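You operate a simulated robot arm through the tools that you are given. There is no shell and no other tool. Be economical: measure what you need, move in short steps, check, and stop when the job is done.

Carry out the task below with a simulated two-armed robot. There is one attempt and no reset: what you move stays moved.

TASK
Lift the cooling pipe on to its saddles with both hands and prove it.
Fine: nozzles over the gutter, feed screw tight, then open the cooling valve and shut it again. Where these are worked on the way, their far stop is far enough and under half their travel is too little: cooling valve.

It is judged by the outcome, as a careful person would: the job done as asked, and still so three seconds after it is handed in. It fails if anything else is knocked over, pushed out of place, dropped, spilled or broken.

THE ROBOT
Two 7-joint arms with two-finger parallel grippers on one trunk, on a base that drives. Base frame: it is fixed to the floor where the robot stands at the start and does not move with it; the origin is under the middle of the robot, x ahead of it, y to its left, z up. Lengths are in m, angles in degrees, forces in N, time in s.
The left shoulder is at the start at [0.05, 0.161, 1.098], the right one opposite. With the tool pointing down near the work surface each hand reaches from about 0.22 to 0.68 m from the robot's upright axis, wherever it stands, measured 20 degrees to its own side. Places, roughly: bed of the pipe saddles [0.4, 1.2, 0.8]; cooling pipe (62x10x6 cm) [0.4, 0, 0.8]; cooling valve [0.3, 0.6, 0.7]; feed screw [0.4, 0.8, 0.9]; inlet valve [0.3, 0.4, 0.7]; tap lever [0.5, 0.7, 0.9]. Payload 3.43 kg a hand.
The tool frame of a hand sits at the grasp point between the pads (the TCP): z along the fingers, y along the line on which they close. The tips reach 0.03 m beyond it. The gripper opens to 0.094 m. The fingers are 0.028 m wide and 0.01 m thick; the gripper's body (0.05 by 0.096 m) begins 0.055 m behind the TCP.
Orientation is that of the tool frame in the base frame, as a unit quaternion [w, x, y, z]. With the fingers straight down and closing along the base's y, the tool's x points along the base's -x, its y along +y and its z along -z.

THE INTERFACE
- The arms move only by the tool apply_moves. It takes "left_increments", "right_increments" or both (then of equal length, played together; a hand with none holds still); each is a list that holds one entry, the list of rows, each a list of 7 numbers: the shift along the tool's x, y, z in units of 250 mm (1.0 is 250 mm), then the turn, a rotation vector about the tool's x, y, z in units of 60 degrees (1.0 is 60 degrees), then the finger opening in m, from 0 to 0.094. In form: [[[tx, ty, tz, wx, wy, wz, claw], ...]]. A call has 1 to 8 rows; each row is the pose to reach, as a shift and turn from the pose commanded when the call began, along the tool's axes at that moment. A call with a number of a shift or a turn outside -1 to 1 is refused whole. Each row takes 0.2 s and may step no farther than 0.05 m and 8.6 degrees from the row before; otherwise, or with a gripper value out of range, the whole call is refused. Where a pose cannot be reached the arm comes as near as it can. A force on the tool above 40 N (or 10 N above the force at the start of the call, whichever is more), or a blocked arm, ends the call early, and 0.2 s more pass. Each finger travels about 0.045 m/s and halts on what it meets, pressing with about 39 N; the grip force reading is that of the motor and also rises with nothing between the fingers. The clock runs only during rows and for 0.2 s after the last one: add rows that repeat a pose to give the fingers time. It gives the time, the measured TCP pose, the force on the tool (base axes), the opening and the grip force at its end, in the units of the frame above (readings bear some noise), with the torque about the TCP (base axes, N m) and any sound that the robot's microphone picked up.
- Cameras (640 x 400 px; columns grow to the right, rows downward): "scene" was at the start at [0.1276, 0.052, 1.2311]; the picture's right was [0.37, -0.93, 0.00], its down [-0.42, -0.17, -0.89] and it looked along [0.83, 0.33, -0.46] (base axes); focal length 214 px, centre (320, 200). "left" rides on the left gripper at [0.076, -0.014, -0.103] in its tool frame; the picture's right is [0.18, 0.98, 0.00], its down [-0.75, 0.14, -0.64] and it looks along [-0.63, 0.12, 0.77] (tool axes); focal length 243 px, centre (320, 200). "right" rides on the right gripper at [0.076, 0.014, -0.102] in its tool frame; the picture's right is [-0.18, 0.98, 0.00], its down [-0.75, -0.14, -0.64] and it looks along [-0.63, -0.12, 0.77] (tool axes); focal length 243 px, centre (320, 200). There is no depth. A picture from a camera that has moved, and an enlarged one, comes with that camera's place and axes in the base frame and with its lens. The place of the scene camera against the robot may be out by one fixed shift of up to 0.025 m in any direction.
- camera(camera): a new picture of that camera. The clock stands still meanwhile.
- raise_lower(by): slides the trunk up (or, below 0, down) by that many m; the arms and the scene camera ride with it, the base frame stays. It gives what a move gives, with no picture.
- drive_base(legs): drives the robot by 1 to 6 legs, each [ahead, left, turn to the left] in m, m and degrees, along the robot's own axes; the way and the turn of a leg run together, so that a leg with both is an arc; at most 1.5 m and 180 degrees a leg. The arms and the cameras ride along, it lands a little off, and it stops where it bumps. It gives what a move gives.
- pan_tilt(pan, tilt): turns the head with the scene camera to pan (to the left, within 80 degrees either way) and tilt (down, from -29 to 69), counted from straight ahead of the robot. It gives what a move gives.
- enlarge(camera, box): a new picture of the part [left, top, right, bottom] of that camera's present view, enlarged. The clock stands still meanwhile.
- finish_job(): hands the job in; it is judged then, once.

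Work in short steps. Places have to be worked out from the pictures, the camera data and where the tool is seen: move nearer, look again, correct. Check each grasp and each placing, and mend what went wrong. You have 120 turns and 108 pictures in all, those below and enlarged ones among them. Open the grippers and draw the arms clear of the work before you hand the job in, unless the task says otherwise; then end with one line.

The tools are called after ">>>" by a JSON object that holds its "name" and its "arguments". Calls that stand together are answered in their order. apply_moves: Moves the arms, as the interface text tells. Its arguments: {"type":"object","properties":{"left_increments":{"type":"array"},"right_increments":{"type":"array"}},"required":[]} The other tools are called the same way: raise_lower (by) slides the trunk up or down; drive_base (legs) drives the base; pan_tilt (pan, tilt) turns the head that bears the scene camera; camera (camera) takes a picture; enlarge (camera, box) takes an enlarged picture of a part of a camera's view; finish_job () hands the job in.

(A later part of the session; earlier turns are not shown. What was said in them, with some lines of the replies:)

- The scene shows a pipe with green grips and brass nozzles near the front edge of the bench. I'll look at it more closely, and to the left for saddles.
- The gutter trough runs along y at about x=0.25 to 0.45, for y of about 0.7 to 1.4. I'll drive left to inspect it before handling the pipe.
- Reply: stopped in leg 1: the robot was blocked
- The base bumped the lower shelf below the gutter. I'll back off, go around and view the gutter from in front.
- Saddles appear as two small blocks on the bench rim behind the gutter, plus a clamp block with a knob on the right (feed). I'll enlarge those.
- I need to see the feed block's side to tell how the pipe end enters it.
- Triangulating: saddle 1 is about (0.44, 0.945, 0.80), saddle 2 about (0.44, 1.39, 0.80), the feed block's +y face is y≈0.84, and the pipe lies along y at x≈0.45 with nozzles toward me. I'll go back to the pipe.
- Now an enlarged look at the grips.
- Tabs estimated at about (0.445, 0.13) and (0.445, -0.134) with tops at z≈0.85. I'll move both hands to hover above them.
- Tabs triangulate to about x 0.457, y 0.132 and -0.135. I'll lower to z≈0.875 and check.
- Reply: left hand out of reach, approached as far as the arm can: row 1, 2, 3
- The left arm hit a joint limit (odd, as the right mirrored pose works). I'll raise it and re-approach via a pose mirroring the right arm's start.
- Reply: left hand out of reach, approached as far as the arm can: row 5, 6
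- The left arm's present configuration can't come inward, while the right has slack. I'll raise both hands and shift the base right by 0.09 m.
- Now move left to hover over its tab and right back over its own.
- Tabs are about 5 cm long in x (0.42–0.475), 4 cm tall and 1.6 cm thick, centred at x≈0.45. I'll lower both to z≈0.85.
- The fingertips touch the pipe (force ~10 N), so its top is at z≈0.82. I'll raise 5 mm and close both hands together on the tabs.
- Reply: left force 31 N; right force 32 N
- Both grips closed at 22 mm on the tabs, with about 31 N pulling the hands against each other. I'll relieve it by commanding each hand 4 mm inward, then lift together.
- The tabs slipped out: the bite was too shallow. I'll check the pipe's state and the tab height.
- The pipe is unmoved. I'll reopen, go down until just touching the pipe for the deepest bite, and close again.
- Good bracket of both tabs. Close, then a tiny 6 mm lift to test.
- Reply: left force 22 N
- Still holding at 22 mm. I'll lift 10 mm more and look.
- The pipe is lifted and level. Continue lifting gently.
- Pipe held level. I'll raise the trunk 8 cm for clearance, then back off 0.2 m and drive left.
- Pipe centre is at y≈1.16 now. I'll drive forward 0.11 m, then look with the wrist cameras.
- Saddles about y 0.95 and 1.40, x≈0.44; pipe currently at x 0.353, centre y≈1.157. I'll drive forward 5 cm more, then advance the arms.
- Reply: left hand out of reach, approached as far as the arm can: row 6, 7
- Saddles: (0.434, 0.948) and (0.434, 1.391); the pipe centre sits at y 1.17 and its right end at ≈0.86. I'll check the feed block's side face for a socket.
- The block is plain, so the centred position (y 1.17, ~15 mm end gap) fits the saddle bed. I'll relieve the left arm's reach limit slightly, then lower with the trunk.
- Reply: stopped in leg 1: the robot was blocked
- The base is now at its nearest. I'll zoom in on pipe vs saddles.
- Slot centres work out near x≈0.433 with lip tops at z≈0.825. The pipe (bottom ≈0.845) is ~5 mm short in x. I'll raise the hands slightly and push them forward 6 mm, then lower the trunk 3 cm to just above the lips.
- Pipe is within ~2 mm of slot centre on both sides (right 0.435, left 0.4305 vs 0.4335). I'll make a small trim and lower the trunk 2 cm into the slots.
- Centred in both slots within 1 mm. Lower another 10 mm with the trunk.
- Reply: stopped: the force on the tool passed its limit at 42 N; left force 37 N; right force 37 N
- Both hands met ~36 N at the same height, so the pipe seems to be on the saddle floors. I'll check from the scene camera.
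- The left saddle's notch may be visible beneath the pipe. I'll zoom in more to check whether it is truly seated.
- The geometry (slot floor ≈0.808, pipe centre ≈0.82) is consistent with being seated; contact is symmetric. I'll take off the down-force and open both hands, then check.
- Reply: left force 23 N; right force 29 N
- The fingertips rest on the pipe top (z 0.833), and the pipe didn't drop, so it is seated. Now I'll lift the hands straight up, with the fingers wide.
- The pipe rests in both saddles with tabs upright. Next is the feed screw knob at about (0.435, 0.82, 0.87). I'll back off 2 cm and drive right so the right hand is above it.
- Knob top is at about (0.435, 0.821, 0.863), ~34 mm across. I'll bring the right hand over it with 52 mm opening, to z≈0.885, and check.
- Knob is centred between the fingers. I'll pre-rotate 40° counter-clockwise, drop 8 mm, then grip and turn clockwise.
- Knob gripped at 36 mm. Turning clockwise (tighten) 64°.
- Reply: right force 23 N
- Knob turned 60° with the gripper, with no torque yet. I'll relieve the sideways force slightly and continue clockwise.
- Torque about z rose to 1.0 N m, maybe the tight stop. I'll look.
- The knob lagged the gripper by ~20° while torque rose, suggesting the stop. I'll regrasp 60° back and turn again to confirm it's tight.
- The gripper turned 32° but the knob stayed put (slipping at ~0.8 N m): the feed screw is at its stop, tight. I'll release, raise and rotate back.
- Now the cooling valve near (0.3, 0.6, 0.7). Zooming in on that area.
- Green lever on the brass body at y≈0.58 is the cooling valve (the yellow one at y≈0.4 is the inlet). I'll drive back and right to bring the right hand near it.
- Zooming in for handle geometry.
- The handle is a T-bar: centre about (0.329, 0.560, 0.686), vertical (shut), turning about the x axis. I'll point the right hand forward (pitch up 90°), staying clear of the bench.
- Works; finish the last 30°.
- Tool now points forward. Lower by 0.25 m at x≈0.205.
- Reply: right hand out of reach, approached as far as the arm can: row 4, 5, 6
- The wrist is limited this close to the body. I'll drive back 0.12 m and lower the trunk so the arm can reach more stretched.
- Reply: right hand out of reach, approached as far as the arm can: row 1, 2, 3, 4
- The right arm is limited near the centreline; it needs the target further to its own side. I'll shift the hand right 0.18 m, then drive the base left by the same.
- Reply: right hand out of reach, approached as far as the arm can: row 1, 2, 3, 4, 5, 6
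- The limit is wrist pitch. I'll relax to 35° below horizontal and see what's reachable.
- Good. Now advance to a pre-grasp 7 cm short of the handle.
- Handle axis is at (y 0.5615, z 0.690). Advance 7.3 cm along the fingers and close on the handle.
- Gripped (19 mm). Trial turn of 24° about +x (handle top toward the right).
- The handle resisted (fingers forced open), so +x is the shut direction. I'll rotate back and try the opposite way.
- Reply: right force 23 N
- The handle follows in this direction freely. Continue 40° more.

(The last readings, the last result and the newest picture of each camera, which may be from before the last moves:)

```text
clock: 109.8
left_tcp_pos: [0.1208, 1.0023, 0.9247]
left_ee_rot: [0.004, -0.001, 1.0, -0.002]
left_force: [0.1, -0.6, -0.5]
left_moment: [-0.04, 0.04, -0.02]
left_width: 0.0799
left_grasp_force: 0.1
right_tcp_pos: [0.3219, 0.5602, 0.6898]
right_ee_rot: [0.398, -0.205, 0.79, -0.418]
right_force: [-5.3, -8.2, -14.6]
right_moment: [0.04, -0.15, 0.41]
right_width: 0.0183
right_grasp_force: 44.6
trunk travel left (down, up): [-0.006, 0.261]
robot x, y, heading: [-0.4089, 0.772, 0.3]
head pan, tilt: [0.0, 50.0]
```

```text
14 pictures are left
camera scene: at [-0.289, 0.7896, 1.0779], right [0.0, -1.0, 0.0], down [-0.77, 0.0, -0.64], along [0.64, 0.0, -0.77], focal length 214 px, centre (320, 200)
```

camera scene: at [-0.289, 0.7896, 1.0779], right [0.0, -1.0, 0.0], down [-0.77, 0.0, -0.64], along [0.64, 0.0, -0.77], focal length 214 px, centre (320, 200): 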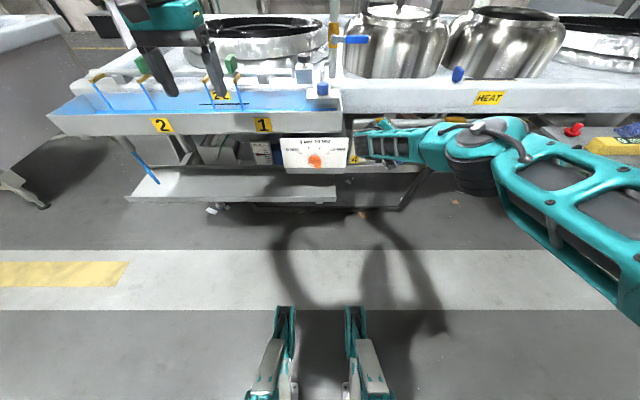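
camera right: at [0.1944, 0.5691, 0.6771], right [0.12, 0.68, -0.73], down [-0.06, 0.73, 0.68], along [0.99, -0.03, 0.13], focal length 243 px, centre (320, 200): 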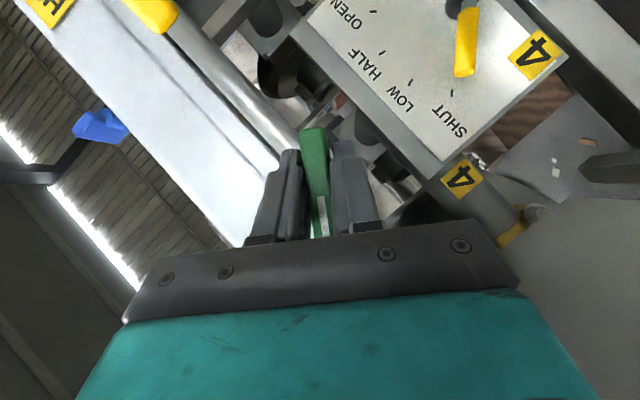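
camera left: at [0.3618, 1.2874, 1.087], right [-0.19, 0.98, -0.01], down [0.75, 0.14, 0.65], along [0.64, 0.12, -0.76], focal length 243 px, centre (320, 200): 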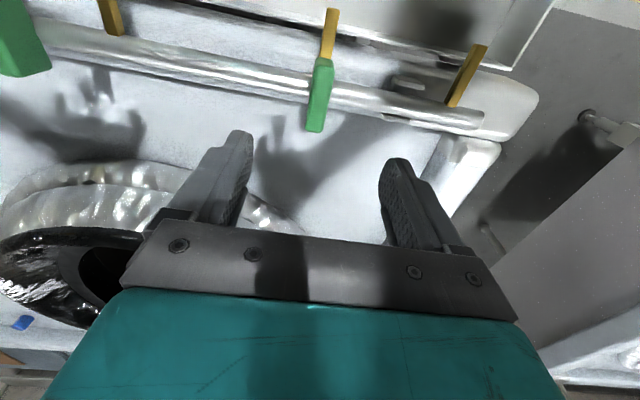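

Water is flowing from all nozzles into the gutter. I'll open further by 24° toward the stop.

>>> {"name": "apply_moves", "arguments": {"right_increments": [[[0, 0, 0, 0.078, 0, -0.108, 0], [0, 0, 0, 0.156, 0, -0.216, 0], [0, 0, 0, 0.234, 0, -0.324, 0]]]}}

>>> {"name": "enlarge", "arguments": {"camera": "scene", "box": [60, 40, 400, 210]}}

```text
clock: 110.7
left_tcp_pos: [0.1225, 1.0016, 0.9239]
left_ee_rot: [0.004, -0.002, 1.0, -0.002]
left_force: [-0.7, 0.7, 0.6]
left_moment: [0.02, 0.03, 0.01]
left_width: 0.08
left_grasp_force: 0.0
right_tcp_pos: [0.3199, 0.5607, 0.6903]
right_ee_rot: [0.349, -0.288, 0.695, -0.559]
right_force: [23.7, -4.9, -13.6]
right_moment: [0.01, 0.07, 0.54]
right_width: 0.0183
right_grasp_force: 45.3
right hand out of reach, approached as far as the arm can: row 3
trunk travel left (down, up): [-0.006, 0.261]
robot x, y, heading: [-0.4101, 0.7724, 0.3]
head pan, tilt: [0.0, 50.0]
stopped in row 3 (right hand): the force on the tool passed its limit at 41 N (the readings are from after the stop); the commanded pose is now the measured one
```

```text
1.88 times, centred on (230, 125) of scene
camera zoom: at [-0.2863, 0.79, 1.0778], right [0.0, -1.0, 0.0], down [-0.77, 0.0, -0.64], along [0.64, 0.0, -0.77], focal length 404 px, centre (489, 341)
```

zoom: 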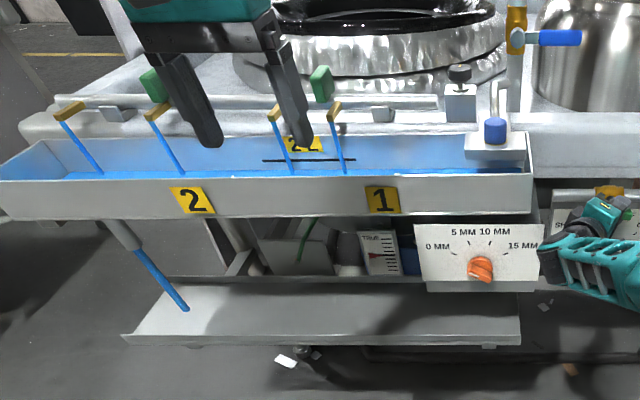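

Opened to ~79°, water runs into the gutter and drains. Now shut it: rotate back.

>>> {"name": "apply_moves", "arguments": {"right_increments": [[[0, 0, 0, -0.078, 0, 0.108, 0], [0, 0, 0, -0.156, 0, 0.216, 0], [0, 0, 0, -0.234, 0, 0.324, 0], [0, 0, 0, -0.312, 0, 0.432, 0], [0, 0, 0, -0.39, 0, 0.54, 0], [0, 0, 0, -0.468, 0, 0.648, 0], [0, 0, 0, -0.546, 0, 0.756, 0], [0, 0, 0, -0.624, 0, 0.864, 0]]]}}

>>> {"name": "apply_moves", "arguments": {"right_increments": [[[0, 0, 0, -0.078, 0, 0.108, 0], [0, 0, 0, -0.14, 0, 0.194, 0], [0, 0, 0, -0.18, 0, 0.249, 0], [0, 0, 0, -0.18, 0, 0.249, 0]]]}}

>>> {"name": "camera", "arguments": {"camera": "scene"}}

>>> {"name": "camera", "arguments": {"camera": "right"}}

```text
clock: 112.5
left_tcp_pos: [0.1225, 1.0022, 0.924]
left_ee_rot: [0.004, -0.003, 1.0, -0.002]
left_force: [0.0, 0.6, 1.1]
left_moment: [0.01, -0.03, 0.0]
left_width: 0.08
left_grasp_force: 0.1
right_tcp_pos: [0.3199, 0.5609, 0.6923]
right_ee_rot: [0.448, -0.052, 0.886, -0.112]
right_force: [15.9, -2.5, -20.4]
right_moment: [0.0, 0.56, -0.01]
right_width: 0.0183
right_grasp_force: 44.8
trunk travel left (down, up): [-0.006, 0.261]
robot x, y, heading: [-0.4133, 0.7713, -0.0]
head pan, tilt: [0.0, 50.0]
```

```text
clock: 113.5
left_tcp_pos: [0.1218, 1.0042, 0.9231]
left_ee_rot: [0.004, -0.002, 1.0, -0.003]
left_force: [-0.3, -0.5, -0.3]
left_moment: [0.01, 0.02, 0.0]
left_width: 0.0802
left_grasp_force: 0.1
right_tcp_pos: [0.3196, 0.5608, 0.6912]
right_ee_rot: [0.452, 0.019, 0.891, 0.031]
right_force: [14.0, 2.8, -20.6]
right_moment: [-1.52, 0.18, -0.85]
right_width: 0.019
right_grasp_force: 44.8
trunk travel left (down, up): [-0.006, 0.261]
robot x, y, heading: [-0.4061, 0.7698, 0.2]
head pan, tilt: [0.0, 50.0]
```

```text
12 pictures are left
camera scene: at [-0.2866, 0.7906, 1.0776], right [0.0, -1.0, 0.0], down [-0.77, 0.0, -0.64], along [0.64, 0.0, -0.77], focal length 214 px, centre (320, 200)
```

scene: 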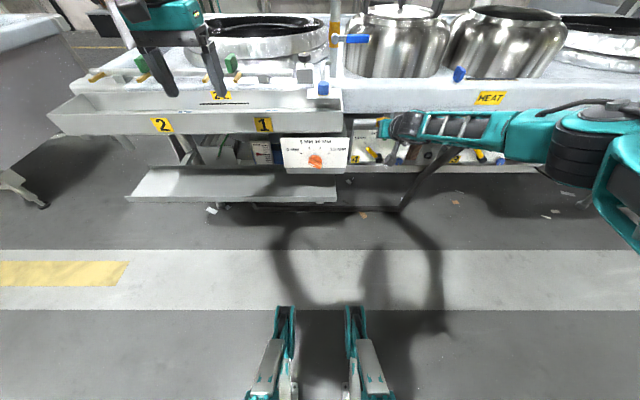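

```text
11 pictures are left
camera right: at [0.192, 0.5763, 0.6914], right [0.12, 0.97, 0.22], down [-0.07, -0.21, 0.97], along [0.99, -0.13, 0.05], focal length 243 px, centre (320, 200)
```

right: 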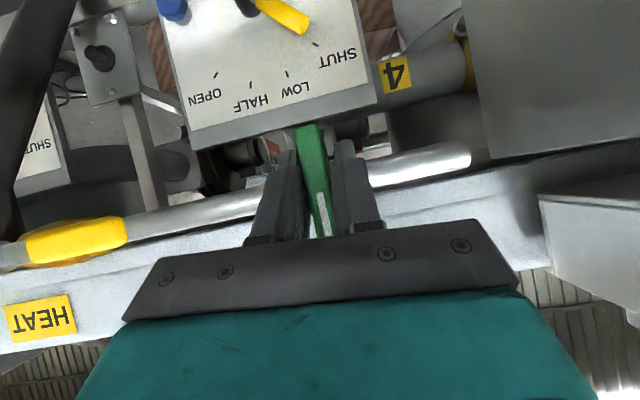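

Shut stop reached (torque −1.5 N m) and the water has stopped. Release and withdraw.

>>> {"name": "apply_moves", "arguments": {"right_increments": [[[0, 0, 0, 0.03, 0, -0.04, 0.05], [0, 0, 0, 0.03, 0, -0.04, 0.05], [0, 0, 0, 0.03, 0, -0.04, 0.05], [0, 0, -0.1, 0.03, 0, -0.04, 0.05], [0, 0, -0.24, 0.03, 0, -0.04, 0.05], [0, 0, -0.4, 0.03, 0, -0.04, 0.05], [0, 0, -0.56, 0.03, 0, -0.04, 0.05], [0, 0, -0.72, 0.03, 0, -0.04, 0.05]]]}}

>>> {"name": "drive_base", "arguments": {"legs": [[-0.1, 0, 0]]}}

>>> {"name": "camera", "arguments": {"camera": "right"}}

>>> {"name": "enlarge", "arguments": {"camera": "scene", "box": [60, 10, 480, 210]}}

```text
clock: 115.2
left_tcp_pos: [0.1208, 1.0025, 0.9252]
left_ee_rot: [0.006, -0.002, 1.0, -0.002]
left_force: [0.1, 0.4, -0.4]
left_moment: [-0.03, 0.0, 0.02]
left_width: 0.0799
left_grasp_force: 0.0
right_tcp_pos: [0.1709, 0.5545, 0.8018]
right_ee_rot: [0.455, 0.008, 0.89, 0.008]
right_force: [-0.6, -0.2, -0.3]
right_moment: [0.01, 0.0, 0.01]
right_width: 0.0499
right_grasp_force: 0.1
trunk travel left (down, up): [-0.006, 0.261]
robot x, y, heading: [-0.4083, 0.7711, 0.6]
head pan, tilt: [0.0, 50.0]
```

```text
clock: 116.4
left_tcp_pos: [0.0208, 1.0021, 0.9249]
left_ee_rot: [0.006, -0.002, 1.0, -0.002]
left_force: [0.0, -0.1, 0.3]
left_moment: [0.0, -0.02, 0.01]
left_width: 0.0798
left_grasp_force: 0.1
right_tcp_pos: [0.0722, 0.554, 0.8001]
right_ee_rot: [0.454, 0.009, 0.891, 0.007]
right_force: [0.0, 0.8, -1.0]
right_moment: [0.01, 0.0, -0.01]
right_width: 0.0501
right_grasp_force: 0.0
trunk travel left (down, up): [-0.006, 0.261]
robot x, y, heading: [-0.5073, 0.7691, 0.1]
head pan, tilt: [0.0, 50.0]
```

```text
10 pictures are left
camera right: at [-0.0545, 0.5702, 0.7988], right [0.12, 0.98, 0.17], down [-0.08, -0.16, 0.98], along [0.99, -0.13, 0.06], focal length 243 px, centre (320, 200)
```

right: 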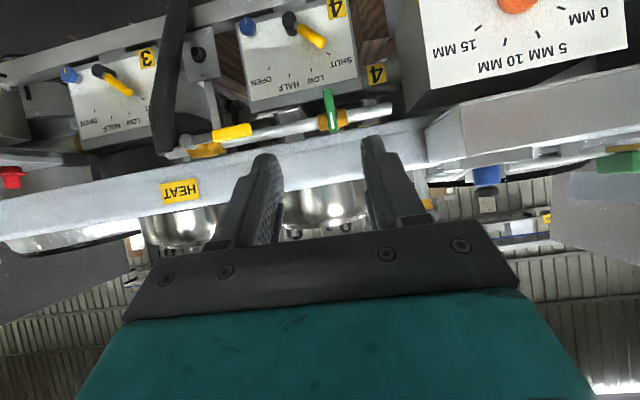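

```text
1.52 times, centred on (270, 110) of scene
camera zoom: at [-0.3889, 0.7905, 1.0781], right [0.0, -1.0, 0.0], down [-0.77, 0.0, -0.64], along [0.64, 0.0, -0.77], focal length 327 px, centre (396, 337)
```

zoom: 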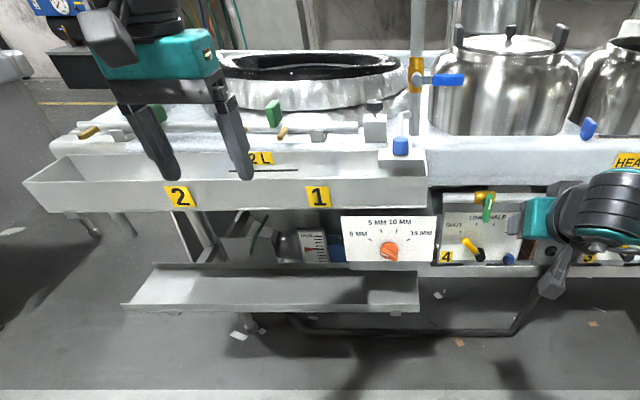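

The handle is vertical (shut) and the nozzles are dry. The gutter has drained, the pipe sits on its saddles and both hands are open and clear, so I'm handing in.

>>> {"name": "finish_job", "arguments": {}}

```text
The job is handed in.
```

The cooling pipe is on its saddles with the nozzles over the gutter and the feed screw turned to its stop. I opened the cooling valve to about 79° (not to its far stop), saw water run from all four nozzles into the gutter, then shut it, and the flow stopped.
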